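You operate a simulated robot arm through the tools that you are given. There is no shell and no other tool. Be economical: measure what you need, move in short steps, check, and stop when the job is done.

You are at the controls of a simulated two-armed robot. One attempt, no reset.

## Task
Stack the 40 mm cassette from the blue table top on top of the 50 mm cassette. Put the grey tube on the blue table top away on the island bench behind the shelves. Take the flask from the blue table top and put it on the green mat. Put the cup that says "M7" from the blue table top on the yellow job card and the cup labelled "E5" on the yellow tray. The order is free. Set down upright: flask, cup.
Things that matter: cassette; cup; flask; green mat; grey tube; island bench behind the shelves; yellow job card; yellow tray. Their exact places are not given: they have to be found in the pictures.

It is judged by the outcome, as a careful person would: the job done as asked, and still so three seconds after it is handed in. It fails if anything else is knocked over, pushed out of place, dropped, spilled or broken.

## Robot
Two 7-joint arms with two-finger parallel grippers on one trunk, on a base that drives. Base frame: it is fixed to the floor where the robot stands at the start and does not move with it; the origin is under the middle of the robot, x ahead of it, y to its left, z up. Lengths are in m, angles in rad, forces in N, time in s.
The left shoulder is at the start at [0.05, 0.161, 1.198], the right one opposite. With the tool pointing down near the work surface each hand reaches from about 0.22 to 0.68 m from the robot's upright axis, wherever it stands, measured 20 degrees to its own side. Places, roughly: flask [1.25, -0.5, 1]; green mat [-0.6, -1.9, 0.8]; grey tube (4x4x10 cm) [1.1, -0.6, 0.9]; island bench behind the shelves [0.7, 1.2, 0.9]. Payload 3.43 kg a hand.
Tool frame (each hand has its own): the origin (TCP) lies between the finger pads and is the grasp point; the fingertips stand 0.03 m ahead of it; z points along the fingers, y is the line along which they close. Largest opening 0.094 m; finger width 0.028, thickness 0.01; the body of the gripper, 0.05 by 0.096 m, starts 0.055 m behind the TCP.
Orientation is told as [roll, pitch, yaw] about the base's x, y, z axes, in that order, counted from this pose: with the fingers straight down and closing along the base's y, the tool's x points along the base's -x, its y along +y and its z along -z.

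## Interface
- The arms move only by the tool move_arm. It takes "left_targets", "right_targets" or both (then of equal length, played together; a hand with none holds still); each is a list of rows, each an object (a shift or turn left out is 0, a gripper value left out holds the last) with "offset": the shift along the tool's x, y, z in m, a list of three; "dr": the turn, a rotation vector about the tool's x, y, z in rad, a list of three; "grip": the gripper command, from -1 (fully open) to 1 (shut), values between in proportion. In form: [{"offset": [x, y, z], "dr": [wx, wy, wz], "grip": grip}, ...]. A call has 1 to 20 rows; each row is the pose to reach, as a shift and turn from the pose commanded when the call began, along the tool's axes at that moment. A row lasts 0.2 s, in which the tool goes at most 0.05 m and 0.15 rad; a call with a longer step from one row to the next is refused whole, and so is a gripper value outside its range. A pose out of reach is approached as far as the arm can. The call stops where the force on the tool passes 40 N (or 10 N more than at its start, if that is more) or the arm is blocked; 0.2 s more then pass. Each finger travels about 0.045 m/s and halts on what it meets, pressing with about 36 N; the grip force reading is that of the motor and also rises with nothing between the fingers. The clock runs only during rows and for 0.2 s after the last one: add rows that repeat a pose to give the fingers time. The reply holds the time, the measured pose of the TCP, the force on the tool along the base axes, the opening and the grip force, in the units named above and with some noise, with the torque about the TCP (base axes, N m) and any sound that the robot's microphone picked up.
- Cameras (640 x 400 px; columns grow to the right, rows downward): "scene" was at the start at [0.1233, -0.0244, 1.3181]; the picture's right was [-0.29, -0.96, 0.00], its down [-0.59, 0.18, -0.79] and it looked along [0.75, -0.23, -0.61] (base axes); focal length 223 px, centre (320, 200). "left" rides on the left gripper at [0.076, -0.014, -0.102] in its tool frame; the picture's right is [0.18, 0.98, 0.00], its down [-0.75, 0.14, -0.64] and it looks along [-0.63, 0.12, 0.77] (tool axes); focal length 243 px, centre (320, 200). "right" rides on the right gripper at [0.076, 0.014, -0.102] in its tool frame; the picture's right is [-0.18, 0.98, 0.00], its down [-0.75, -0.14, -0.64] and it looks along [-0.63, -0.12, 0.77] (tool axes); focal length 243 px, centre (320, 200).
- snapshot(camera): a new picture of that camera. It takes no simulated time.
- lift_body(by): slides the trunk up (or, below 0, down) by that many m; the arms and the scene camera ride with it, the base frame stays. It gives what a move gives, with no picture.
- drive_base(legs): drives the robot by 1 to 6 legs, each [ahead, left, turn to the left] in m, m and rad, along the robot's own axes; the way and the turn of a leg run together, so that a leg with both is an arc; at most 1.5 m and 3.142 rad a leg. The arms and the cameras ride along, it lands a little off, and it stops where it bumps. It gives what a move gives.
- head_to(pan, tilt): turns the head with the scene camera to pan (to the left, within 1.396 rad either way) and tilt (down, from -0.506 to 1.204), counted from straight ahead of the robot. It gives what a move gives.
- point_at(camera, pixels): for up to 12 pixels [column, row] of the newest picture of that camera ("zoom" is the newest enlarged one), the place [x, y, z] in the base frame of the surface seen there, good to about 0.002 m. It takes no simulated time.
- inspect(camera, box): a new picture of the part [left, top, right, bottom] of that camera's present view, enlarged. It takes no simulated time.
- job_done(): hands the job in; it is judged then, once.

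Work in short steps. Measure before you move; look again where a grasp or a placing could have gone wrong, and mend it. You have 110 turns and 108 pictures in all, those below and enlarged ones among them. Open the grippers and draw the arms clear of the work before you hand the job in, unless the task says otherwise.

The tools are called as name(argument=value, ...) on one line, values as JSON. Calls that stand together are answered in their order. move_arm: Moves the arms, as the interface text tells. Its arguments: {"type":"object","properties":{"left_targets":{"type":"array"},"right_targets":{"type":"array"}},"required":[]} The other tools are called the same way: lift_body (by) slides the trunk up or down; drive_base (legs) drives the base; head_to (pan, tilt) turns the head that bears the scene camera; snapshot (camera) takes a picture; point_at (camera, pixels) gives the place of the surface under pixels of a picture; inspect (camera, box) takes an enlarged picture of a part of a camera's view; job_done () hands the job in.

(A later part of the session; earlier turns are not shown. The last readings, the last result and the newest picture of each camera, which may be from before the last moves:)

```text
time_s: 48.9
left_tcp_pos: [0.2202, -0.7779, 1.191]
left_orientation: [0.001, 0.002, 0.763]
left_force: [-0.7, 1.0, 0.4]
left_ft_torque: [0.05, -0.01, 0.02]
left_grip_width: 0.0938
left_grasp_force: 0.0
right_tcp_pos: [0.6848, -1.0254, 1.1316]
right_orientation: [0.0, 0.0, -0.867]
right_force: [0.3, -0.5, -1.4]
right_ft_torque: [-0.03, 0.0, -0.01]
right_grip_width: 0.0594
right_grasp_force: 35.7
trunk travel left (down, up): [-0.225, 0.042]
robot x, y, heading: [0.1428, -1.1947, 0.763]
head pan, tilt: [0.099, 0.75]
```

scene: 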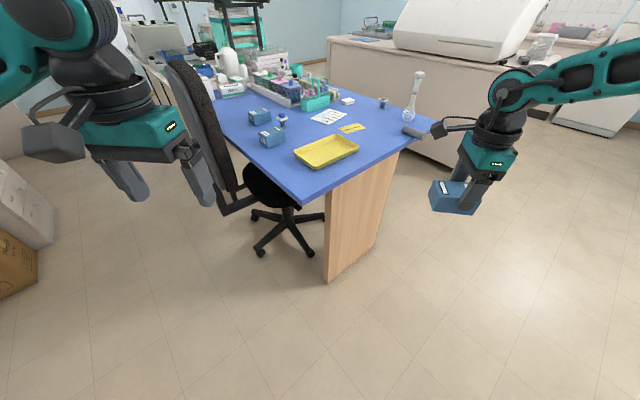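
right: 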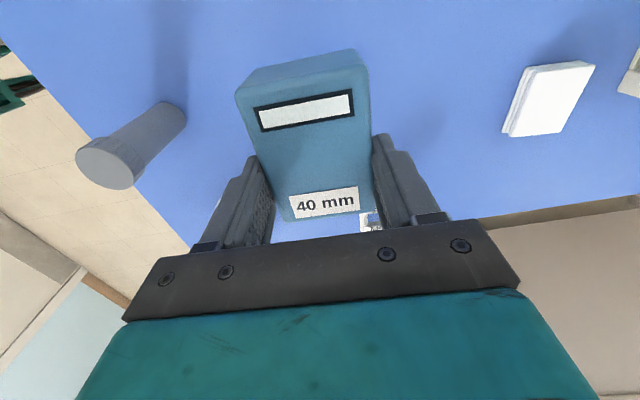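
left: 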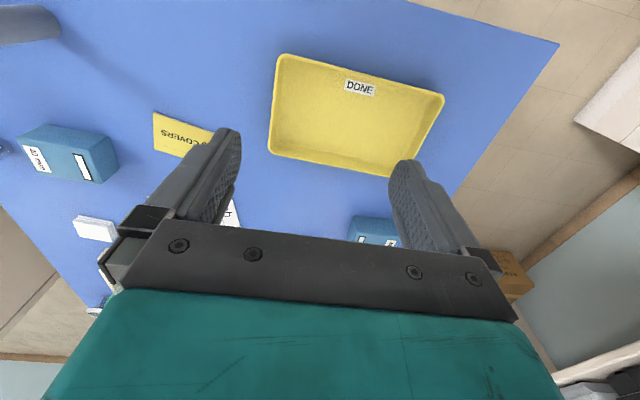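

snapshot(camera="scene")

point_at(camera="scene", pixels=[[258, 255], [310, 252], [256, 215], [230, 205], [185, 70], [322, 216], [305, 202], [170, 65], [232, 160], [350, 270], [270, 185]])

```text
71 pictures are left
```

scene: 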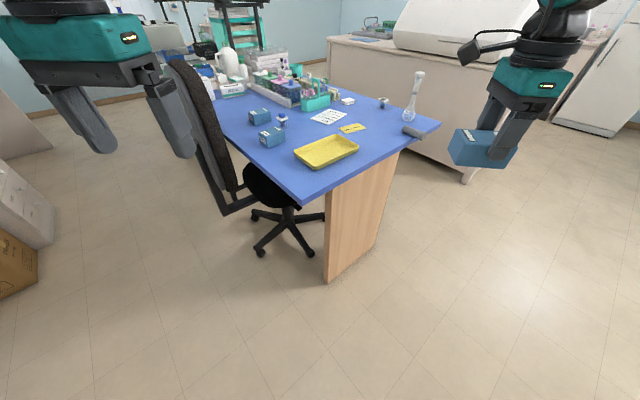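

```text
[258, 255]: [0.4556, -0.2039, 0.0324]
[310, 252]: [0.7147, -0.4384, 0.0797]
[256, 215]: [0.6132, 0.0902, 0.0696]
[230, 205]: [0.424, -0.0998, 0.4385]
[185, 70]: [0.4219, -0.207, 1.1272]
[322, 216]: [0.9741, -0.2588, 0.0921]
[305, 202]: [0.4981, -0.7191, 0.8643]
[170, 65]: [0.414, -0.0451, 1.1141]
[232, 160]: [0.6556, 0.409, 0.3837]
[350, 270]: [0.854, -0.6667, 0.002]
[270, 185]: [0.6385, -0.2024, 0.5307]
```

Chair back is at x≈0.4, y≥-0.27, top 1.13. I drive to (0.10,-0.62), keeping clear of it.

drive_base(legs=[[0.366, 0.446, 0]])

snapshot(camera="scene")

snapshot(camera="right")

```text
time_s: 52.2
left_tcp_pos: [0.1773, -0.2018, 1.1905]
left_orientation: [0.001, 0.003, 0.763]
left_force: [0.6, -0.7, 0.3]
left_ft_torque: [-0.01, -0.02, 0.02]
left_grip_width: 0.094
left_grasp_force: 0.0
right_tcp_pos: [0.6422, -0.4502, 1.1299]
right_orientation: [-0.001, 0.001, -0.869]
right_force: [-0.4, -0.3, -2.6]
right_ft_torque: [-0.04, -0.02, -0.01]
right_grip_width: 0.0592
right_grasp_force: 35.8
trunk travel left (down, up): [-0.225, 0.042]
robot x, y, heading: [0.0992, -0.6183, 0.765]
head pan, tilt: [0.099, 0.75]
```

```text
70 pictures are left
```

scene: 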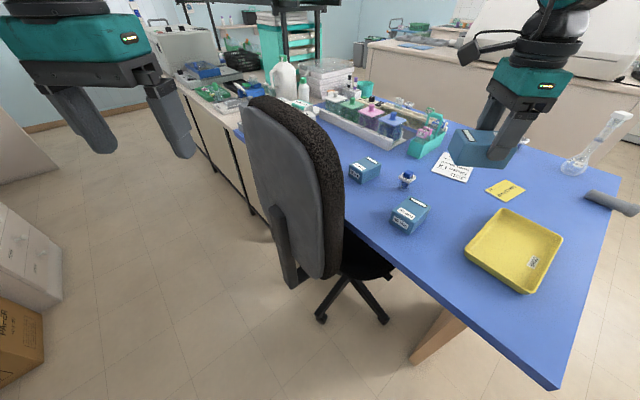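

```text
69 pictures are left
```

right: 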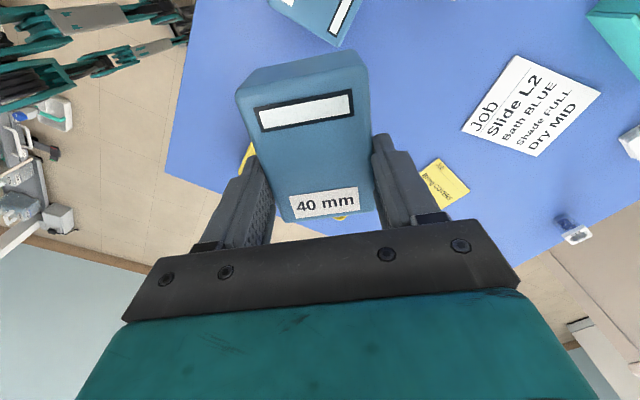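

I turn the hand to yaw ≈0.043 and move it over the 50 mm cassette at the current height.

move_arm(right_targets=[{"offset": [0.01, 0.003, 0], "dr": [0, 0, -0.13]}, {"offset": [0.02, 0.006, 0], "dr": [0, 0, -0.26]}, {"offset": [0.03, 0.01, 0], "dr": [0, 0, -0.39]}, {"offset": [0.04, 0.014, 0], "dr": [0, 0, -0.52]}, {"offset": [0.05, 0.017, 0], "dr": [0, 0, -0.65]}, {"offset": [0.06, 0.02, 0], "dr": [0, 0, -0.78]}, {"offset": [0.0682, 0.0225, 0], "dr": [0, 0, -0.91]}, {"offset": [0.0682, 0.0225, 0.04], "dr": [0, 0, -0.91]}, {"offset": [0.0682, 0.0225, 0.08], "dr": [0, 0, -0.91]}])

snapshot(camera="scene")

snapshot(camera="right")

```text
time_s: 54.2
left_tcp_pos: [0.1772, -0.2035, 1.1901]
left_orientation: [0.003, 0.003, 0.764]
left_force: [0.0, -0.5, 0.5]
left_ft_torque: [-0.01, -0.02, 0.03]
left_grip_width: 0.0942
left_grasp_force: 0.0
right_tcp_pos: [0.6119, -0.3985, 1.0538]
right_orientation: [0.004, 0.002, 0.044]
right_force: [-0.2, 0.1, -1.3]
right_ft_torque: [0.03, -0.08, -0.02]
right_grip_width: 0.0593
right_grasp_force: 35.7
right hand out of reach, approached as far as the arm can: row 6, 7, 8, 9
trunk travel left (down, up): [-0.225, 0.042]
robot x, y, heading: [0.1001, -0.6163, 0.766]
head pan, tilt: [0.099, 0.75]
```

```text
68 pictures are left
```

scene: 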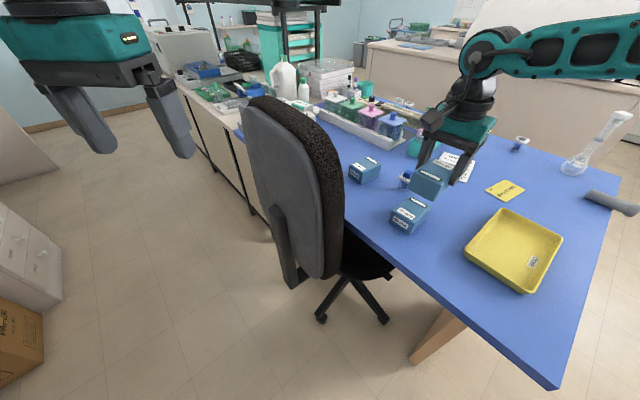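

```text
67 pictures are left
```

right: 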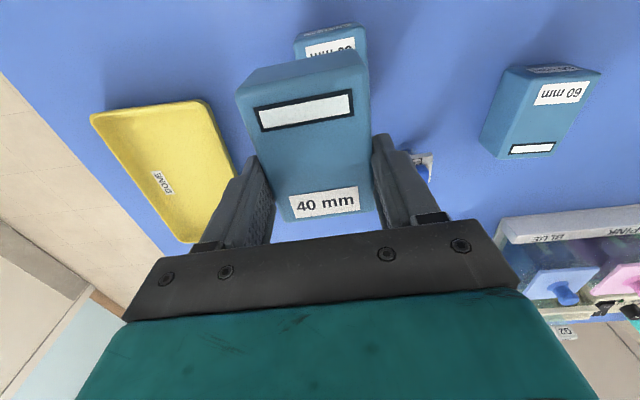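

The hand is 15 mm short in y. I nudge the base toward the table by ~0.045 m.

drive_base(legs=[[0.045, 0.02, 0]])

```text
time_s: 55.1
left_tcp_pos: [0.1972, -0.1576, 1.1887]
left_orientation: [0.0, 0.001, 0.766]
left_force: [0.0, 0.4, -0.8]
left_ft_torque: [-0.02, 0.01, -0.02]
left_grip_width: 0.0941
left_grasp_force: 0.0
right_tcp_pos: [0.6305, -0.3535, 1.0542]
right_orientation: [0.002, -0.002, 0.042]
right_force: [0.9, -0.5, -1.9]
right_ft_torque: [-0.03, -0.04, 0.02]
right_grip_width: 0.0593
right_grasp_force: 35.4
trunk travel left (down, up): [-0.225, 0.042]
robot x, y, heading: [0.1143, -0.5699, 0.763]
head pan, tilt: [0.099, 0.75]
```

Offset to the target now (tool) ≈ [0.017,-0.029]; I move there and down to a bottom clearance of ~15 mm.

move_arm(right_targets=[{"offset": [0.017, -0.029, 0]}, {"offset": [0.017, -0.029, 0.03]}, {"offset": [0.017, -0.029, 0.058]}])

inspect(camera="scene", box=[340, 130, 480, 240])

snapshot(camera="right")

```text
time_s: 55.9
left_tcp_pos: [0.196, -0.1587, 1.1909]
left_orientation: [0.002, 0.001, 0.765]
left_force: [1.3, 0.3, 0.0]
left_ft_torque: [0.03, 0.02, 0.01]
left_grip_width: 0.094
left_grasp_force: 0.2
right_tcp_pos: [0.6133, -0.3838, 0.9958]
right_orientation: [0.003, 0.0, 0.042]
right_force: [-0.8, -0.1, -2.0]
right_ft_torque: [-0.01, -0.01, 0.02]
right_grip_width: 0.0593
right_grasp_force: 35.8
trunk travel left (down, up): [-0.225, 0.042]
robot x, y, heading: [0.114, -0.5739, 0.768]
head pan, tilt: [0.099, 0.75]
```

```text
3.64 times, centred on (410, 185) of scene
```

zoom: 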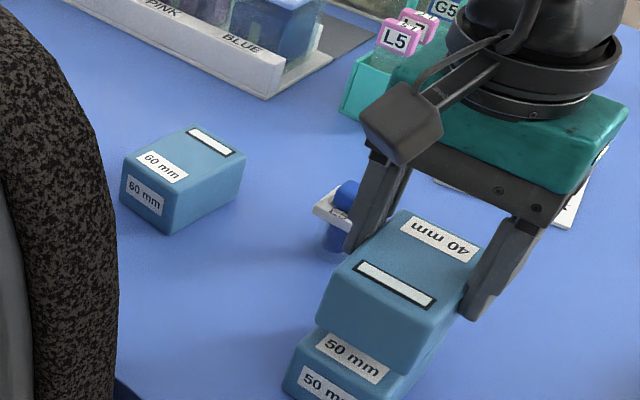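

```text
65 pictures are left
```

right: 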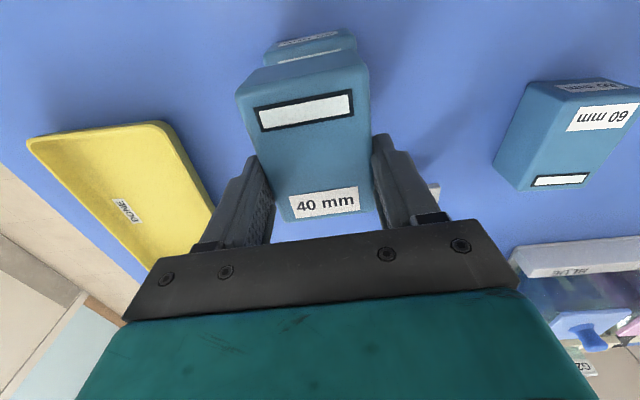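

I measure the held cassette's outline against the 50 mm one.

inspect(camera="scene", box=[390, 175, 470, 240])

point_at(camera="right", pixels=[[250, 80], [355, 62], [282, 218], [372, 205], [325, 130], [268, 50], [350, 38]])

```text
6.15 times, centred on (430, 208) of scene
```

zoom: 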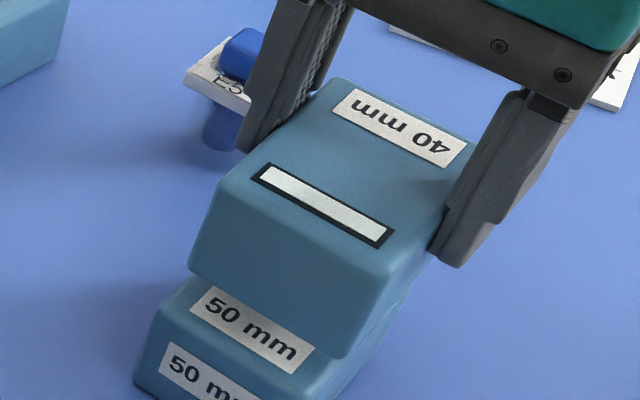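

```text
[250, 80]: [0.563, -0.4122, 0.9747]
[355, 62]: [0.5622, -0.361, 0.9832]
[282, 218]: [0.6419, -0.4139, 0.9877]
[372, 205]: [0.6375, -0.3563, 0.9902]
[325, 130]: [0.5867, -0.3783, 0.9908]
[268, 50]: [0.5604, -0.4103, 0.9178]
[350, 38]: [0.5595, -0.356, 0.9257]
```

Well aligned (within ~2 mm). I lower 17 mm to contact, open, and retreat upward.

move_arm(right_targets=[{"offset": [0, 0, 0.01]}, {"offset": [0, 0, 0.0145]}, {"offset": [0, 0, 0.017]}, {"offset": [0, 0, 0.017]}])

```text
time_s: 56.9
left_tcp_pos: [0.195, -0.1576, 1.1908]
left_orientation: [0.001, 0.001, 0.766]
left_force: [-0.7, 0.7, -0.5]
left_ft_torque: [0.0, -0.01, 0.0]
left_grip_width: 0.0939
left_grasp_force: 0.1
right_tcp_pos: [0.6133, -0.3841, 0.9796]
right_orientation: [0.003, 0.001, 0.042]
right_force: [-0.6, -1.3, 1.5]
right_ft_torque: [-0.18, 0.2, 0.05]
right_grip_width: 0.0592
right_grasp_force: 35.7
trunk travel left (down, up): [-0.225, 0.042]
robot x, y, heading: [0.1168, -0.576, 0.761]
head pan, tilt: [0.099, 0.75]
```

Contact felt (force changed from -2 to +1.5 N). Open and lift straight up.

move_arm(right_targets=[{"grip": -0.7}, {"grip": -0.7}, {"grip": -0.7}, {"offset": [0, 0, -0.03], "grip": -0.7}, {"offset": [0, 0, -0.07], "grip": -0.7}, {"offset": [0, 0, -0.12], "grip": -1}, {"offset": [0, 0, -0.15], "grip": -1}])

inspect(camera="scene", box=[340, 130, 480, 240])

```text
time_s: 58.5
left_tcp_pos: [0.1953, -0.157, 1.1901]
left_orientation: [0.0, 0.001, 0.765]
left_force: [0.3, -0.5, -0.2]
left_ft_torque: [-0.03, 0.02, 0.03]
left_grip_width: 0.0938
left_grasp_force: 0.1
right_tcp_pos: [0.6136, -0.3836, 1.1308]
right_orientation: [0.004, 0.0, 0.043]
right_force: [-0.8, 0.1, -0.6]
right_ft_torque: [0.02, -0.04, 0.0]
right_grip_width: 0.0942
right_grasp_force: 0.1
trunk travel left (down, up): [-0.225, 0.042]
robot x, y, heading: [0.1179, -0.5726, 0.768]
head pan, tilt: [0.099, 0.75]
```

```text
3.64 times, centred on (410, 185) of scene
```

zoom: 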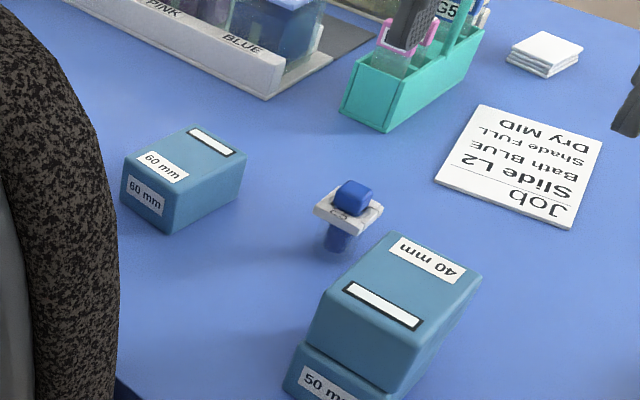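

Stacked neatly. Next E5: it lies 20° to the right at 0.64 m, well reachable. I zoom to get its flange orientation.

inspect(camera="scene", box=[400, 160, 432, 190])

```text
13.33 times, centred on (416, 175) of scene
```

zoom: 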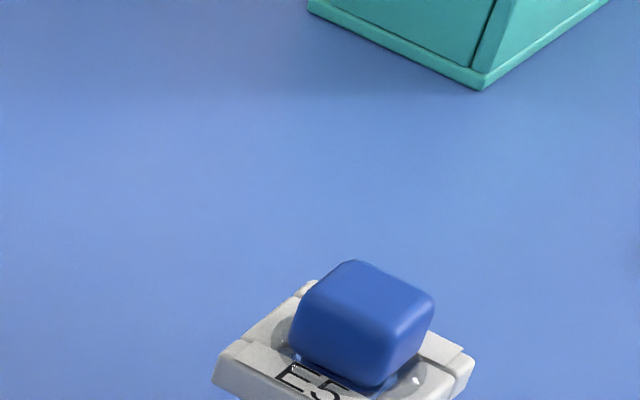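

inspect(camera="scene", box=[400, 168, 432, 188])

snapshot(camera="right")

```text
16.00 times, centred on (416, 178) of scene
```

zoom: 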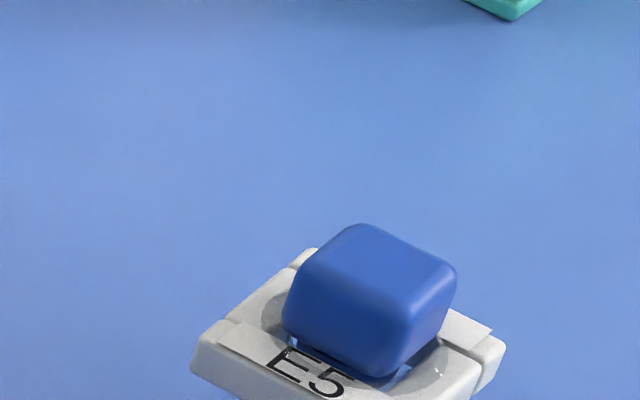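

```text
60 pictures are left
```

right: 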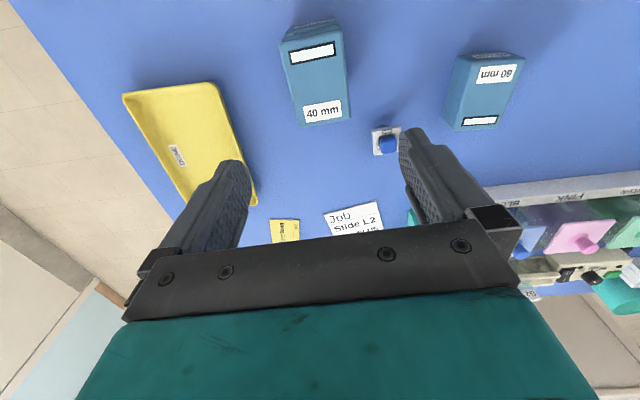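

inspect(camera="right", box=[365, 120, 407, 162])

```text
9.52 times, centred on (386, 141) of right
```

zoom: 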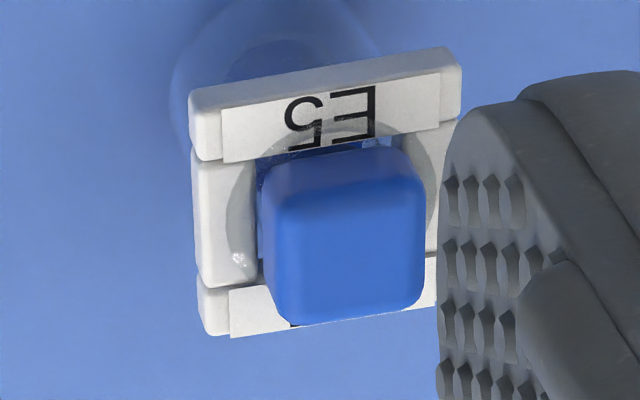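

point_at(camera="zoom", pixels=[[195, 110], [448, 70], [210, 325], [435, 295], [445, 125], [230, 110], [440, 85], [230, 325], [340, 230], [320, 120], [195, 145], [330, 80]])

```text
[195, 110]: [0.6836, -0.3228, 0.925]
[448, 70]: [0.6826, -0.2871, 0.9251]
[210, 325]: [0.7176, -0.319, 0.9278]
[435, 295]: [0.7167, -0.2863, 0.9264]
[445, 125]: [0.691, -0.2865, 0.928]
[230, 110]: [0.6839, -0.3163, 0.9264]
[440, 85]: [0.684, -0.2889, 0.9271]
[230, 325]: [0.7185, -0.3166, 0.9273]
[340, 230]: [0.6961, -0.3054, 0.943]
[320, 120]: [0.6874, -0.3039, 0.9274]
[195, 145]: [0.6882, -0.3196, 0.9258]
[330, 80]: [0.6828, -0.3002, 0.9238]
```

Flange: 36 mm square, centre (0.700,-0.304), top 0.927, yaw≈0.04. Aligned natural grip is from the table end with the left arm, so I drive back to the end at x≈0.85.

drive_base(legs=[[-0.404, -0.4816, 0], [0.497, -0.478, 0], [0, 0, 0.824], [0.21, 0, 0]])

snapshot(camera="scene")

```text
time_s: 68.7
left_tcp_pos: [0.5767, -0.6457, 1.1897]
left_orientation: [0.003, 0.003, 1.617]
left_force: [0.1, 0.7, 0.0]
left_ft_torque: [-0.05, 0.03, -0.02]
left_grip_width: 0.094
left_grasp_force: 0.0
right_tcp_pos: [1.0215, -0.4794, 1.1297]
right_orientation: [0.003, 0.0, 0.895]
right_force: [-0.3, 0.4, -0.5]
right_ft_torque: [-0.03, 0.0, 0.0]
right_grip_width: 0.0939
right_grasp_force: 0.2
trunk travel left (down, up): [-0.225, 0.042]
robot x, y, heading: [0.8365, -0.9806, 1.616]
head pan, tilt: [0.099, 0.75]
```

```text
58 pictures are left
```

scene: 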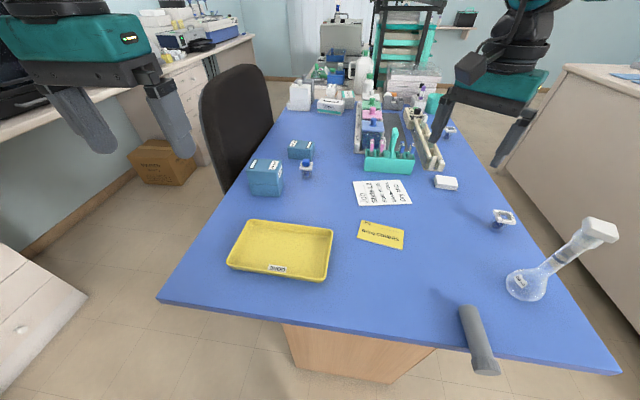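

The tube overhangs the near edge a bit; leave it for now. I bring the left hand over E5 with a slight forward tilt (-0.3 rad about tool y) and half-open fingers.

move_arm(left_targets=[{"offset": [-0.042, -0.0173, 0], "dr": [0, -0.04, 0], "grip": -0.4}, {"offset": [-0.084, -0.0346, 0], "dr": [0, -0.08, 0]}, {"offset": [-0.126, -0.052, 0], "dr": [0, -0.12, 0]}, {"offset": [-0.168, -0.0693, 0], "dr": [0, -0.16, 0]}, {"offset": [-0.21, -0.0866, 0], "dr": [0, -0.2, 0]}, {"offset": [-0.252, -0.104, 0], "dr": [0, -0.24, 0]}, {"offset": [-0.294, -0.121, 0], "dr": [0, -0.28, 0]}, {"offset": [-0.336, -0.1386, 0], "dr": [0, -0.32, 0]}, {"offset": [-0.336, -0.1386, 0.04], "dr": [0, -0.32, 0]}, {"offset": [-0.336, -0.1386, 0.08], "dr": [0, -0.32, 0]}, {"offset": [-0.336, -0.1386, 0.12], "dr": [0, -0.32, 0]}, {"offset": [-0.336, -0.1386, 0.15], "dr": [0, -0.32, 0]}])

snapshot(camera="scene")

snapshot(camera="left")

```text
time_s: 71.3
left_tcp_pos: [0.7013, -0.2896, 1.0412]
left_orientation: [0.001, -0.318, 1.616]
left_force: [-0.4, -0.2, -0.5]
left_ft_torque: [0.04, 0.03, -0.03]
left_grip_width: 0.0658
left_grasp_force: 0.0
left hand out of reach, approached as far as the arm can: row 8, 10, 11, 12
right_tcp_pos: [1.021, -0.4813, 1.13]
right_orientation: [0.004, 0.0, 0.895]
right_force: [0.1, 0.0, 0.6]
right_ft_torque: [-0.01, 0.0, 0.0]
right_grip_width: 0.0939
right_grasp_force: 0.0
trunk travel left (down, up): [-0.225, 0.042]
robot x, y, heading: [0.8424, -0.9783, 1.612]
head pan, tilt: [0.099, 0.75]
```

```text
57 pictures are left
```

scene: 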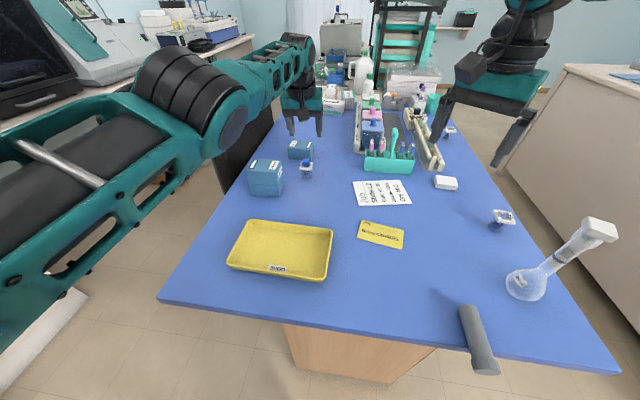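

```text
56 pictures are left
```

left: 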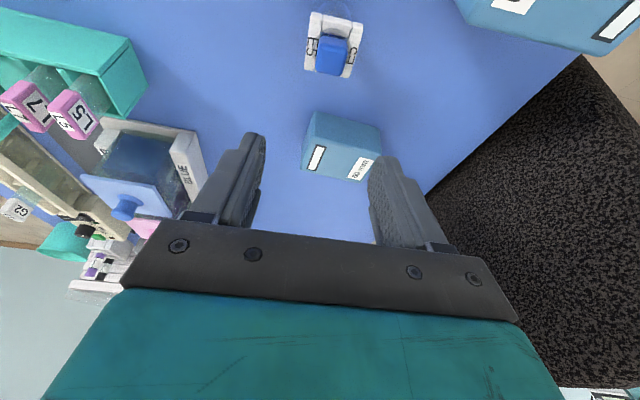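

With tilt the hand reaches. I'll descend by lowering the trunk, keeping the arm shape. First I measure E5 from the left camera for a fine correction.

inspect(camera="left", box=[296, 5, 370, 85])

```text
5.00 times, centred on (333, 45) of left
```

zoom: 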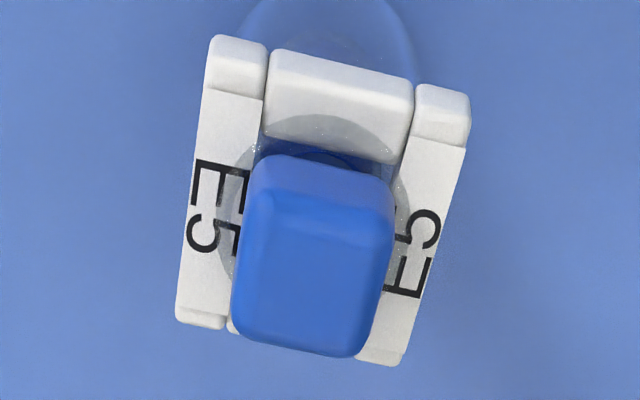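

point_at(camera="zoom", pixels=[[215, 85], [462, 145], [182, 315], [395, 358], [205, 160], [450, 210], [190, 250], [425, 270], [310, 260]])

```text
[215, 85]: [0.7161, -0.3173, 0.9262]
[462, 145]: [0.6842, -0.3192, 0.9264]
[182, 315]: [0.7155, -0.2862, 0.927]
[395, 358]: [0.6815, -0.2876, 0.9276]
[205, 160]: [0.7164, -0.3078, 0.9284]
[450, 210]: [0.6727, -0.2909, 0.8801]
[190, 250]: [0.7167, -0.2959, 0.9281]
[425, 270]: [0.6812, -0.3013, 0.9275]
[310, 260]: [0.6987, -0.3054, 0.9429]
```

E5 centre (0.699,-0.303); I correct the left hand back 13 mm, then lower the trunk 0.08 m.

move_arm(left_targets=[{"offset": [0.0127, 0.002, -0.0042]}, {"offset": [0.0127, 0.002, -0.0042]}])

lift_body(by=-0.08)

snapshot(camera="left")

```text
time_s: 71.9
left_tcp_pos: [0.6995, -0.2908, 1.0428]
left_orientation: [0.001, -0.317, 1.618]
left_force: [0.2, 0.6, -0.1]
left_ft_torque: [-0.01, 0.0, 0.01]
left_grip_width: 0.0658
left_grasp_force: 0.1
left hand out of reach, approached as far as the arm can: row 1, 2
right_tcp_pos: [1.0207, -0.4818, 1.1297]
right_orientation: [0.003, 0.0, 0.896]
right_force: [0.3, -0.4, 0.0]
right_ft_torque: [-0.01, 0.05, -0.01]
right_grip_width: 0.0939
right_grasp_force: 0.0
trunk travel left (down, up): [-0.225, 0.042]
robot x, y, heading: [0.8406, -0.9789, 1.616]
head pan, tilt: [0.099, 0.75]
```

```text
time_s: 73.1
left_tcp_pos: [0.7007, -0.2889, 0.9617]
left_orientation: [0.002, -0.317, 1.619]
left_force: [-0.3, -0.3, 0.1]
left_ft_torque: [0.01, 0.01, 0.01]
left_grip_width: 0.0661
left_grasp_force: 0.0
right_tcp_pos: [1.0216, -0.4804, 1.0498]
right_orientation: [0.004, -0.002, 0.895]
right_force: [-0.2, 1.1, 0.0]
right_ft_torque: [0.03, 0.0, -0.03]
right_grip_width: 0.0937
right_grasp_force: 0.0
trunk travel left (down, up): [-0.145, 0.122]
robot x, y, heading: [0.8386, -0.9818, 1.612]
head pan, tilt: [0.099, 0.75]
```

```text
54 pictures are left
```

left: 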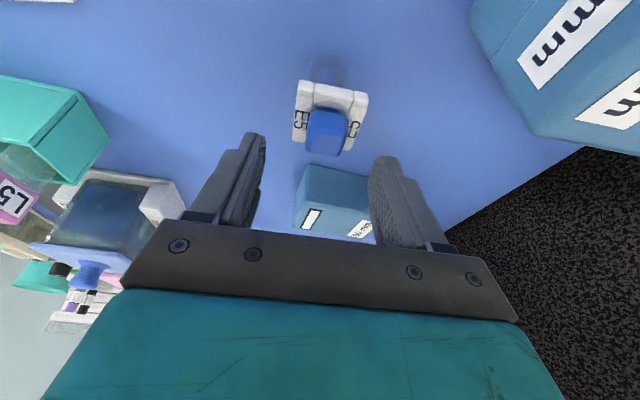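

Fingers still ~14 mm too far ahead because the pose is at the limit. I raise the arm 0.06 m relative to the trunk to regain slack and see where it settles.

move_arm(left_targets=[{"offset": [-0.0094, 0, -0.0285]}, {"offset": [-0.0188, 0, -0.057]}, {"offset": [-0.0188, 0, -0.057]}])

```text
time_s: 73.9
left_tcp_pos: [0.6988, -0.2947, 1.02]
left_orientation: [0.002, -0.32, 1.618]
left_force: [-0.6, 0.1, 1.0]
left_ft_torque: [-0.01, -0.06, -0.01]
left_grip_width: 0.0658
left_grasp_force: 0.2
left hand out of reach, approached as far as the arm can: row 2, 3
right_tcp_pos: [1.0208, -0.4809, 1.0499]
right_orientation: [0.004, -0.001, 0.896]
right_force: [0.0, 1.3, 0.2]
right_ft_torque: [0.02, -0.03, 0.01]
right_grip_width: 0.094
right_grasp_force: 0.0
trunk travel left (down, up): [-0.145, 0.122]
robot x, y, heading: [0.843, -0.9813, 1.614]
head pan, tilt: [0.099, 0.75]
```

move_arm(left_targets=[{"offset": [0.0095, 0, -0.0031]}, {"offset": [0.0095, 0, -0.0031]}])

```text
time_s: 74.5
left_tcp_pos: [0.701, -0.2959, 1.0221]
left_orientation: [0.003, -0.315, 1.617]
left_force: [-0.7, -0.2, 0.1]
left_ft_torque: [0.02, -0.04, -0.01]
left_grip_width: 0.0659
left_grasp_force: 0.0
left hand out of reach, approached as far as the arm can: row 1, 2
right_tcp_pos: [1.021, -0.4798, 1.0502]
right_orientation: [0.004, 0.0, 0.895]
right_force: [0.0, 0.1, 0.0]
right_ft_torque: [-0.01, -0.01, 0.0]
right_grip_width: 0.0941
right_grasp_force: 0.1
trunk travel left (down, up): [-0.145, 0.122]
robot x, y, heading: [0.838, -0.9808, 1.616]
head pan, tilt: [0.099, 0.75]
```

The hand settles farther out than commanded, so it's a wrist limit from the tilt, not the reach. I reduce the tilt by 0.17 rad.

move_arm(left_targets=[{"offset": [0, 0, 0], "dr": [0, 0.09, 0]}, {"offset": [0, 0, 0], "dr": [0, 0.17, 0]}, {"offset": [0, 0, 0], "dr": [0, 0.17, 0]}])

```text
time_s: 75.3
left_tcp_pos: [0.6969, -0.3261, 1.0164]
left_orientation: [0.002, -0.148, 1.617]
left_force: [0.5, -0.1, -0.1]
left_ft_torque: [0.03, 0.0, 0.0]
left_grip_width: 0.0658
left_grasp_force: 0.2
left hand out of reach, approached as far as the arm can: row 1, 2, 3
right_tcp_pos: [1.0219, -0.4805, 1.05]
right_orientation: [0.002, 0.001, 0.894]
right_force: [1.0, -0.1, -0.1]
right_ft_torque: [-0.04, -0.02, -0.01]
right_grip_width: 0.094
right_grasp_force: 0.0
trunk travel left (down, up): [-0.145, 0.122]
robot x, y, heading: [0.8392, -0.9803, 1.616]
head pan, tilt: [0.099, 0.75]
```

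Now y=-0.326; tilt in between should land at -0.304. I set tilt ≈-0.25.

move_arm(left_targets=[{"offset": [0, 0, 0], "dr": [0, -0.1, 0]}, {"offset": [0, 0, 0], "dr": [0, -0.1, 0]}])

```text
time_s: 75.9
left_tcp_pos: [0.7, -0.3083, 1.0187]
left_orientation: [0.003, -0.247, 1.617]
left_force: [0.1, 0.5, -0.4]
left_ft_torque: [-0.01, -0.01, 0.01]
left_grip_width: 0.0658
left_grasp_force: 0.1
left hand out of reach, approached as far as the arm can: row 1, 2
right_tcp_pos: [1.0213, -0.4809, 1.0502]
right_orientation: [0.003, 0.001, 0.894]
right_force: [-0.6, 0.3, -0.1]
right_ft_torque: [-0.02, 0.02, 0.03]
right_grip_width: 0.0942
right_grasp_force: 0.0
trunk travel left (down, up): [-0.145, 0.122]
robot x, y, heading: [0.8382, -0.9793, 1.618]
head pan, tilt: [0.099, 0.75]
```

Position (0.700,-0.308) suits. I lower the trunk 0.07 and check.

lift_body(by=-0.07)

snapshot(camera="left")

```text
time_s: 77.0
left_tcp_pos: [0.6996, -0.3095, 0.9487]
left_orientation: [0.002, -0.248, 1.618]
left_force: [-0.6, -0.6, -0.2]
left_ft_torque: [0.0, -0.04, -0.02]
left_grip_width: 0.0657
left_grasp_force: 0.1
right_tcp_pos: [1.0204, -0.4803, 0.979]
right_orientation: [0.004, -0.002, 0.896]
right_force: [-0.1, 0.6, -0.4]
right_ft_torque: [0.0, -0.02, -0.01]
right_grip_width: 0.094
right_grasp_force: 0.0
trunk travel left (down, up): [-0.075, 0.192]
robot x, y, heading: [0.8381, -0.9795, 1.613]
head pan, tilt: [0.099, 0.75]
```

```text
53 pictures are left
```

left: 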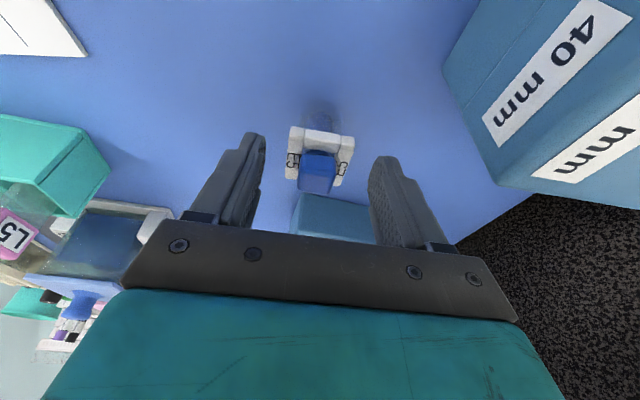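

The cup is centred between the fingers. I lower another 0.03 and close.

lift_body(by=-0.03)

move_arm(left_targets=[{"grip": 0.1}, {"grip": 0.4}, {"grip": 1}, {"grip": 1}, {"grip": 1}])

snapshot(camera="left")

```text
time_s: 77.7
left_tcp_pos: [0.699, -0.309, 0.9184]
left_orientation: [0.002, -0.247, 1.619]
left_force: [0.4, 0.3, 1.2]
left_ft_torque: [-0.04, 0.01, -0.02]
left_grip_width: 0.0655
left_grasp_force: 0.0
right_tcp_pos: [1.0221, -0.4807, 0.9495]
right_orientation: [0.004, 0.001, 0.895]
right_force: [0.4, 0.9, -0.2]
right_ft_torque: [-0.01, -0.02, 0.02]
right_grip_width: 0.0938
right_grasp_force: 0.0
trunk travel left (down, up): [-0.045, 0.222]
robot x, y, heading: [0.8366, -0.978, 1.62]
head pan, tilt: [0.099, 0.75]
```

```text
time_s: 78.9
left_tcp_pos: [0.6993, -0.3082, 0.9189]
left_orientation: [0.001, -0.248, 1.618]
left_force: [-0.8, -0.2, 0.9]
left_ft_torque: [0.03, 0.02, -0.01]
left_grip_width: 0.0399
left_grasp_force: 35.9
right_tcp_pos: [1.0214, -0.4792, 0.9499]
right_orientation: [0.005, 0.001, 0.895]
right_force: [0.8, 0.1, -0.2]
right_ft_torque: [0.04, -0.01, -0.01]
right_grip_width: 0.094
right_grasp_force: 0.1
trunk travel left (down, up): [-0.045, 0.222]
robot x, y, heading: [0.8357, -0.9776, 1.618]
head pan, tilt: [0.099, 0.75]
```

```text
52 pictures are left
```

left: 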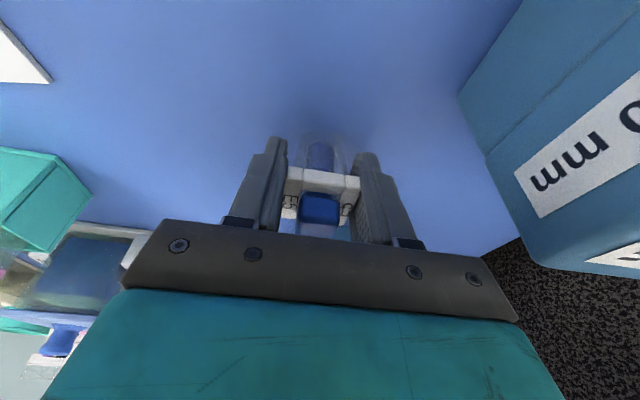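

Gripped (36 N). I raise the trunk 0.13, then bring the hand back toward the tray.

lift_body(by=0.13)

snapshot(camera="left")

inspect(camera="scene", box=[210, 200, 420, 300])

```text
time_s: 80.5
left_tcp_pos: [0.6997, -0.3087, 1.0489]
left_orientation: [0.001, -0.246, 1.618]
left_force: [-0.3, -0.1, -0.4]
left_ft_torque: [0.0, 0.02, 0.0]
left_grip_width: 0.0401
left_grasp_force: 35.6
right_tcp_pos: [1.0209, -0.4798, 1.0802]
right_orientation: [0.004, 0.001, 0.895]
right_force: [0.0, 0.8, 0.1]
right_ft_torque: [0.03, 0.0, -0.01]
right_grip_width: 0.0941
right_grasp_force: 0.1
trunk travel left (down, up): [-0.175, 0.092]
robot x, y, heading: [0.8439, -0.9807, 1.617]
head pan, tilt: [0.099, 0.75]
```

```text
51 pictures are left
```

left: 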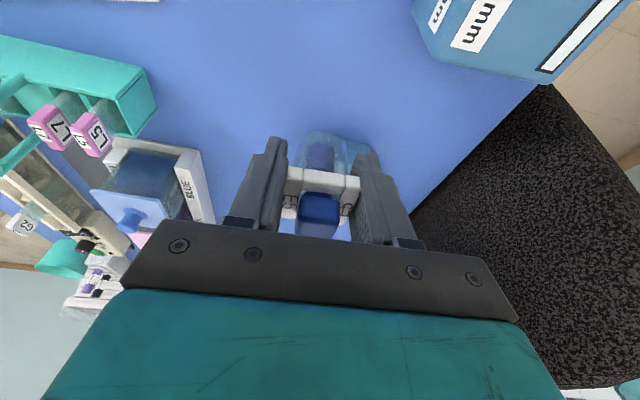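

```text
3.05 times, centred on (315, 250) of scene
```

zoom: 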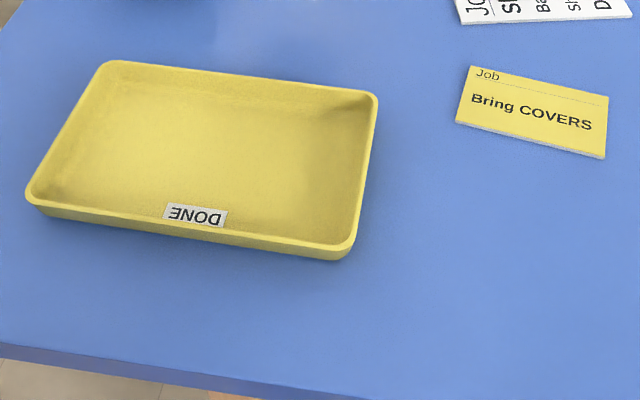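

point_at(camera="zoom", pixels=[[230, 140], [110, 65], [375, 98], [345, 250], [30, 195], [300, 160], [150, 140], [230, 80], [230, 195]])

```text
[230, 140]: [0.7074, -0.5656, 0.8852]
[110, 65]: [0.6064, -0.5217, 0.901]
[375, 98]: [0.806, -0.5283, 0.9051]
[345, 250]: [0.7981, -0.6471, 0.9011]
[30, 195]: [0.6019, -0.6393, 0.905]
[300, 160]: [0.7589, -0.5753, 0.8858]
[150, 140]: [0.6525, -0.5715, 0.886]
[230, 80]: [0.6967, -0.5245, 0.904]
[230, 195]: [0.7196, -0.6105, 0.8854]
```

Tray floor 0.8855, centre about (0.705,-0.583). I bring the cup back above the tray keeping the tilt.

move_arm(left_targets=[{"offset": [0.0447, 0.0013, -0.0112]}, {"offset": [0.0893, 0.0026, -0.0224]}, {"offset": [0.134, 0.004, -0.0336]}, {"offset": [0.1787, 0.005, -0.0449]}, {"offset": [0.2233, 0.0065, -0.0561]}, {"offset": [0.268, 0.0077, -0.0673]}, {"offset": [0.268, 0.0077, -0.0673]}])

```text
time_s: 82.1
left_tcp_pos: [0.7892, -0.3446, 1.112]
left_orientation: [0.002, -0.246, 1.617]
left_force: [-0.6, 0.0, -0.2]
left_ft_torque: [-0.05, 0.03, 0.0]
left_grip_width: 0.0401
left_grasp_force: 36.0
left hand out of reach, approached as far as the arm can: row 1, 2, 3, 4, 5, 6, 7
right_tcp_pos: [1.0198, -0.4797, 1.0803]
right_orientation: [0.004, 0.0, 0.895]
right_force: [0.2, -0.2, 0.2]
right_ft_torque: [-0.04, -0.03, 0.02]
right_grip_width: 0.0942
right_grasp_force: 0.1
trunk travel left (down, up): [-0.175, 0.092]
robot x, y, heading: [0.8399, -0.9798, 1.612]
head pan, tilt: [0.099, 0.75]
```

The arm got stuck in an odd place; I look at its configuration.

snapshot(camera="scene")

```text
49 pictures are left
```

scene: 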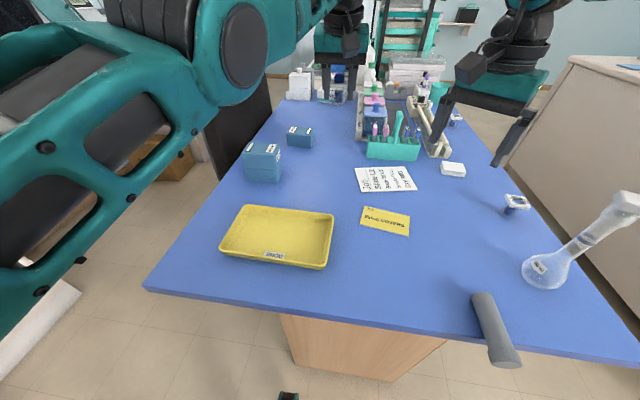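

The IK is stuck in a bad elbow pose. I command the hand up and forward again (to ≈(0.70,-0.40,1.19)), where it was reachable earlier.

move_arm(left_targets=[{"offset": [-0.0427, 0, -0.0182]}, {"offset": [-0.0854, 0, -0.0364]}, {"offset": [-0.1281, 0, -0.0546]}, {"offset": [-0.1708, 0, -0.0728]}, {"offset": [-0.2135, 0, -0.091]}, {"offset": [-0.2135, 0, -0.091]}])

```text
time_s: 83.5
left_tcp_pos: [0.7435, -0.3474, 1.1641]
left_orientation: [0.001, -0.245, 1.615]
left_force: [0.1, -0.4, 0.3]
left_ft_torque: [0.02, 0.0, -0.01]
left_grip_width: 0.0402
left_grasp_force: 35.8
left hand out of reach, approached as far as the arm can: row 1, 2, 3, 4, 5, 6
right_tcp_pos: [1.0218, -0.4799, 1.0809]
right_orientation: [0.003, 0.001, 0.895]
right_force: [-0.4, -0.4, -0.2]
right_ft_torque: [-0.01, 0.02, -0.02]
right_grip_width: 0.0941
right_grasp_force: 0.0
trunk travel left (down, up): [-0.175, 0.092]
robot x, y, heading: [0.8407, -0.9811, 1.615]
head pan, tilt: [0.099, 0.75]
```

Still not tracking. E5 is stoppered, so I untilt the hand in the air to recover a normal arm posture.

move_arm(left_targets=[{"dr": [0, 0.12, 0]}, {"dr": [0, 0.245, 0]}, {"offset": [0.04, 0.0, -0.01], "dr": [0, 0.245, 0]}, {"offset": [0.08, 0.0, -0.02], "dr": [0, 0.245, 0]}, {"offset": [0.12, 0.0, -0.03], "dr": [0, 0.245, 0]}, {"offset": [0.12, 0.0, -0.03], "dr": [0, 0.245, 0]}])

snapshot(camera="scene")

```text
time_s: 84.9
left_tcp_pos: [0.7645, -0.4107, 1.1918]
left_orientation: [0.001, -0.001, 1.617]
left_force: [0.3, -0.3, -1.4]
left_ft_torque: [0.0, 0.0, -0.01]
left_grip_width: 0.04
left_grasp_force: 35.7
left hand out of reach, approached as far as the arm can: row 1, 2, 3, 4, 5, 6
right_tcp_pos: [1.021, -0.4811, 1.0798]
right_orientation: [0.005, 0.001, 0.896]
right_force: [0.8, 0.0, -0.5]
right_ft_torque: [-0.02, 0.02, 0.01]
right_grip_width: 0.0943
right_grasp_force: 0.1
trunk travel left (down, up): [-0.175, 0.092]
robot x, y, heading: [0.8355, -0.9774, 1.615]
head pan, tilt: [0.099, 0.75]
```

```text
48 pictures are left
```

scene: 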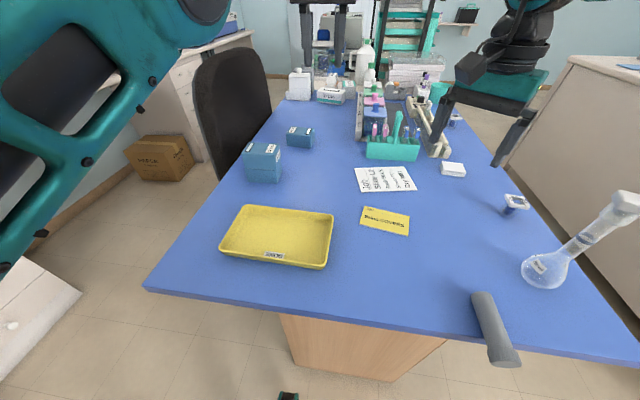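

I command the hand back toward its initial relative position (left/back) to unwind the arm.

move_arm(left_targets=[{"offset": [0.03, 0.03, 0]}, {"offset": [0.06, 0.06, 0]}, {"offset": [0.09, 0.09, 0]}, {"offset": [0.12, 0.12, 0]}, {"offset": [0.12, 0.16, 0]}, {"offset": [0.12, 0.16, 0]}])

```text
time_s: 86.5
left_tcp_pos: [0.7236, -0.419, 1.2502]
left_orientation: [-0.315, -0.023, 1.44]
left_force: [0.4, 0.4, 1.0]
left_ft_torque: [0.03, 0.01, 0.03]
left_grip_width: 0.0403
left_grasp_force: 36.5
left hand out of reach, approached as far as the arm can: row 1, 2, 3, 4, 5, 6
right_tcp_pos: [1.0234, -0.4804, 1.0801]
right_orientation: [0.004, -0.001, 0.894]
right_force: [-0.2, -0.1, 1.2]
right_ft_torque: [0.01, -0.02, 0.03]
right_grip_width: 0.0943
right_grasp_force: 0.2
trunk travel left (down, up): [-0.175, 0.092]
robot x, y, heading: [0.8394, -0.9808, 1.615]
head pan, tilt: [0.099, 0.75]
stopped in row 6 (left hand): the arm was blocked; the commanded pose is now the measured one
```

The arm is blocked; commanded pose is reset. I look left to see the elbow.

head_to(pan=0.6, tilt=0.3)

snapshot(camera="scene")

snapshot(camera="left")

```text
time_s: 87.4
left_tcp_pos: [0.7242, -0.4181, 1.2501]
left_orientation: [-0.313, -0.024, 1.441]
left_force: [-0.3, 0.2, 0.0]
left_ft_torque: [0.01, 0.01, -0.05]
left_grip_width: 0.0402
left_grasp_force: 36.0
right_tcp_pos: [1.0224, -0.4804, 1.0801]
right_orientation: [0.005, -0.002, 0.895]
right_force: [0.9, 0.4, 0.3]
right_ft_torque: [-0.01, -0.03, -0.01]
right_grip_width: 0.094
right_grasp_force: 0.0
trunk travel left (down, up): [-0.175, 0.092]
robot x, y, heading: [0.8404, -0.9767, 1.617]
head pan, tilt: [0.6, 0.3]
```

```text
47 pictures are left
```

scene: 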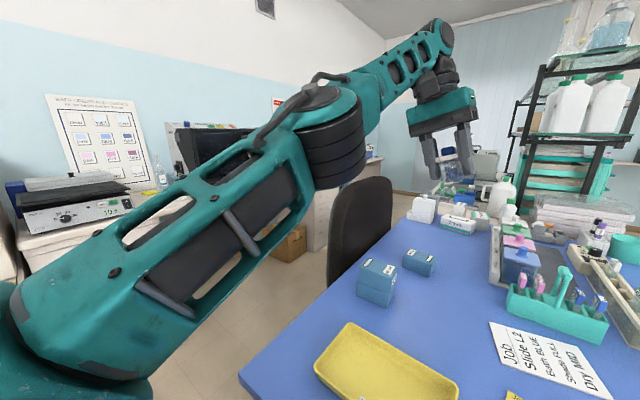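

```text
46 pictures are left
```

left: 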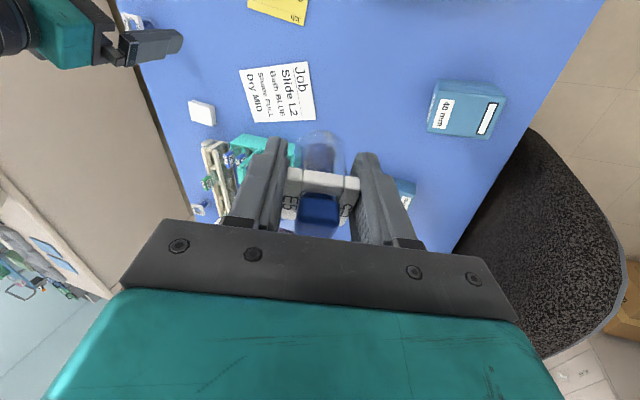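

The arm is nearly straight (a singular pose). Commanded equals measured now; I try small pull-back steps.

move_arm(left_targets=[{"offset": [0.015, 0, 0]}, {"offset": [0.03, 0, 0]}, {"offset": [0.045, 0, 0]}, {"offset": [0.06, 0, 0]}, {"offset": [0.075, 0, 0]}])

```text
time_s: 88.6
left_tcp_pos: [0.7137, -0.493, 1.2482]
left_orientation: [-0.312, -0.025, 1.44]
left_force: [-0.2, 0.3, -0.6]
left_ft_torque: [-0.02, -0.03, -0.02]
left_grip_width: 0.0399
left_grasp_force: 36.2
right_tcp_pos: [1.021, -0.4805, 1.0808]
right_orientation: [0.002, -0.001, 0.895]
right_force: [-0.1, -0.1, -0.4]
right_ft_torque: [0.03, -0.01, 0.05]
right_grip_width: 0.0939
right_grasp_force: 0.1
trunk travel left (down, up): [-0.175, 0.092]
robot x, y, heading: [0.8372, -0.9796, 1.613]
head pan, tilt: [0.6, 0.3]
```

Now it tracks again. I restore the orientation (roll, yaw) while continuing back gently.

move_arm(left_targets=[{"offset": [0.01, 0, 0], "dr": [-0.08, 0, -0.045]}, {"offset": [0.02, 0, 0], "dr": [-0.156, 0, -0.09]}, {"offset": [0.03, 0, 0], "dr": [-0.234, 0, -0.135]}, {"offset": [0.04, 0, 0], "dr": [-0.312, 0, -0.177]}])

```text
time_s: 89.6
left_tcp_pos: [0.7092, -0.5333, 1.2472]
left_orientation: [-0.001, 0.002, 1.615]
left_force: [-0.2, 0.0, -0.2]
left_ft_torque: [-0.01, -0.01, 0.0]
left_grip_width: 0.0403
left_grasp_force: 36.1
right_tcp_pos: [1.022, -0.481, 1.0814]
right_orientation: [0.004, -0.001, 0.893]
right_force: [-0.2, -0.2, 0.8]
right_ft_torque: [0.0, -0.01, 0.01]
right_grip_width: 0.0938
right_grasp_force: 0.0
trunk travel left (down, up): [-0.175, 0.092]
robot x, y, heading: [0.8372, -0.9785, 1.615]
head pan, tilt: [0.6, 0.3]
```

Good posture again. I move over the tray centre, tilt -0.247 so that the cup is upright, and go down to TCP z≈0.97.

move_arm(left_targets=[{"offset": [0.025, 0.003, 0.03], "dr": [0, -0.08, 0]}, {"offset": [0.0495, 0.006, 0.06], "dr": [0, -0.16, 0]}, {"offset": [0.0495, 0.006, 0.1], "dr": [0, -0.248, 0]}, {"offset": [0.0495, 0.006, 0.14], "dr": [0, -0.248, 0]}, {"offset": [0.0495, 0.006, 0.18], "dr": [0, -0.248, 0]}, {"offset": [0.0495, 0.006, 0.22], "dr": [0, -0.248, 0]}, {"offset": [0.0495, 0.006, 0.26], "dr": [0, -0.248, 0]}, {"offset": [0.0495, 0.006, 0.28], "dr": [0, -0.248, 0]}])

head_to(pan=0.2, tilt=0.85)

snapshot(camera="scene")

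```text
time_s: 91.4
left_tcp_pos: [0.7043, -0.581, 0.9673]
left_orientation: [-0.002, -0.244, 1.612]
left_force: [-1.2, -0.5, -0.4]
left_ft_torque: [0.01, -0.03, -0.01]
left_grip_width: 0.0402
left_grasp_force: 35.9
right_tcp_pos: [1.0221, -0.4802, 1.0805]
right_orientation: [0.003, 0.0, 0.894]
right_force: [0.8, -0.1, 0.8]
right_ft_torque: [-0.03, 0.01, -0.02]
right_grip_width: 0.0941
right_grasp_force: 0.0
trunk travel left (down, up): [-0.175, 0.092]
robot x, y, heading: [0.8367, -0.9817, 1.615]
head pan, tilt: [0.6, 0.3]
```

```text
time_s: 92.4
left_tcp_pos: [0.7055, -0.5819, 0.9677]
left_orientation: [-0.002, -0.244, 1.613]
left_force: [1.0, 0.8, 0.2]
left_ft_torque: [0.01, 0.04, -0.04]
left_grip_width: 0.0404
left_grasp_force: 36.2
right_tcp_pos: [1.0216, -0.4812, 1.0804]
right_orientation: [0.003, -0.001, 0.895]
right_force: [0.4, 0.0, -0.4]
right_ft_torque: [0.01, 0.03, -0.02]
right_grip_width: 0.0938
right_grasp_force: 0.0
trunk travel left (down, up): [-0.175, 0.092]
robot x, y, heading: [0.8407, -0.9825, 1.617]
head pan, tilt: [0.201, 0.85]
```

```text
45 pictures are left
```

scene: 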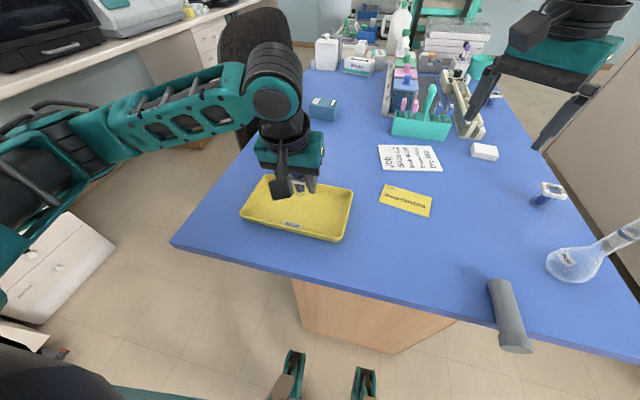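

The cup hangs over the tray. I lower 43 mm to floor contact, open slightly, and draw up.

move_arm(left_targets=[{"offset": [0.0053, 0, 0.0211]}, {"offset": [0.0092, 0, 0.0369]}, {"offset": [0.0105, 0, 0.042]}, {"offset": [0.0107, 0, 0.043]}])

inspect(camera="left", box=[220, 80, 430, 260])

```text
time_s: 93.4
left_tcp_pos: [0.7045, -0.5814, 0.9237]
left_orientation: [-0.002, -0.246, 1.615]
left_force: [0.2, 1.0, 3.6]
left_ft_torque: [-0.01, -0.04, -0.01]
left_grip_width: 0.0402
left_grasp_force: 35.8
right_tcp_pos: [1.0228, -0.4803, 1.0805]
right_orientation: [0.004, -0.001, 0.896]
right_force: [-0.1, 0.5, -0.5]
right_ft_torque: [0.01, -0.01, 0.02]
right_grip_width: 0.0941
right_grasp_force: 0.0
trunk travel left (down, up): [-0.175, 0.092]
robot x, y, heading: [0.8352, -0.981, 1.62]
head pan, tilt: [0.201, 0.85]
```

```text
2.22 times, centred on (325, 170) of left
```

zoom: 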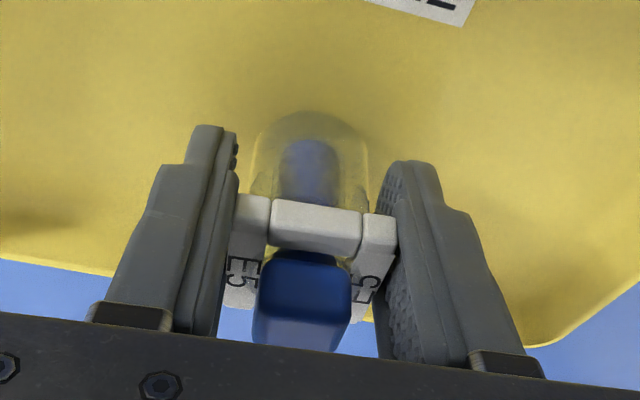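

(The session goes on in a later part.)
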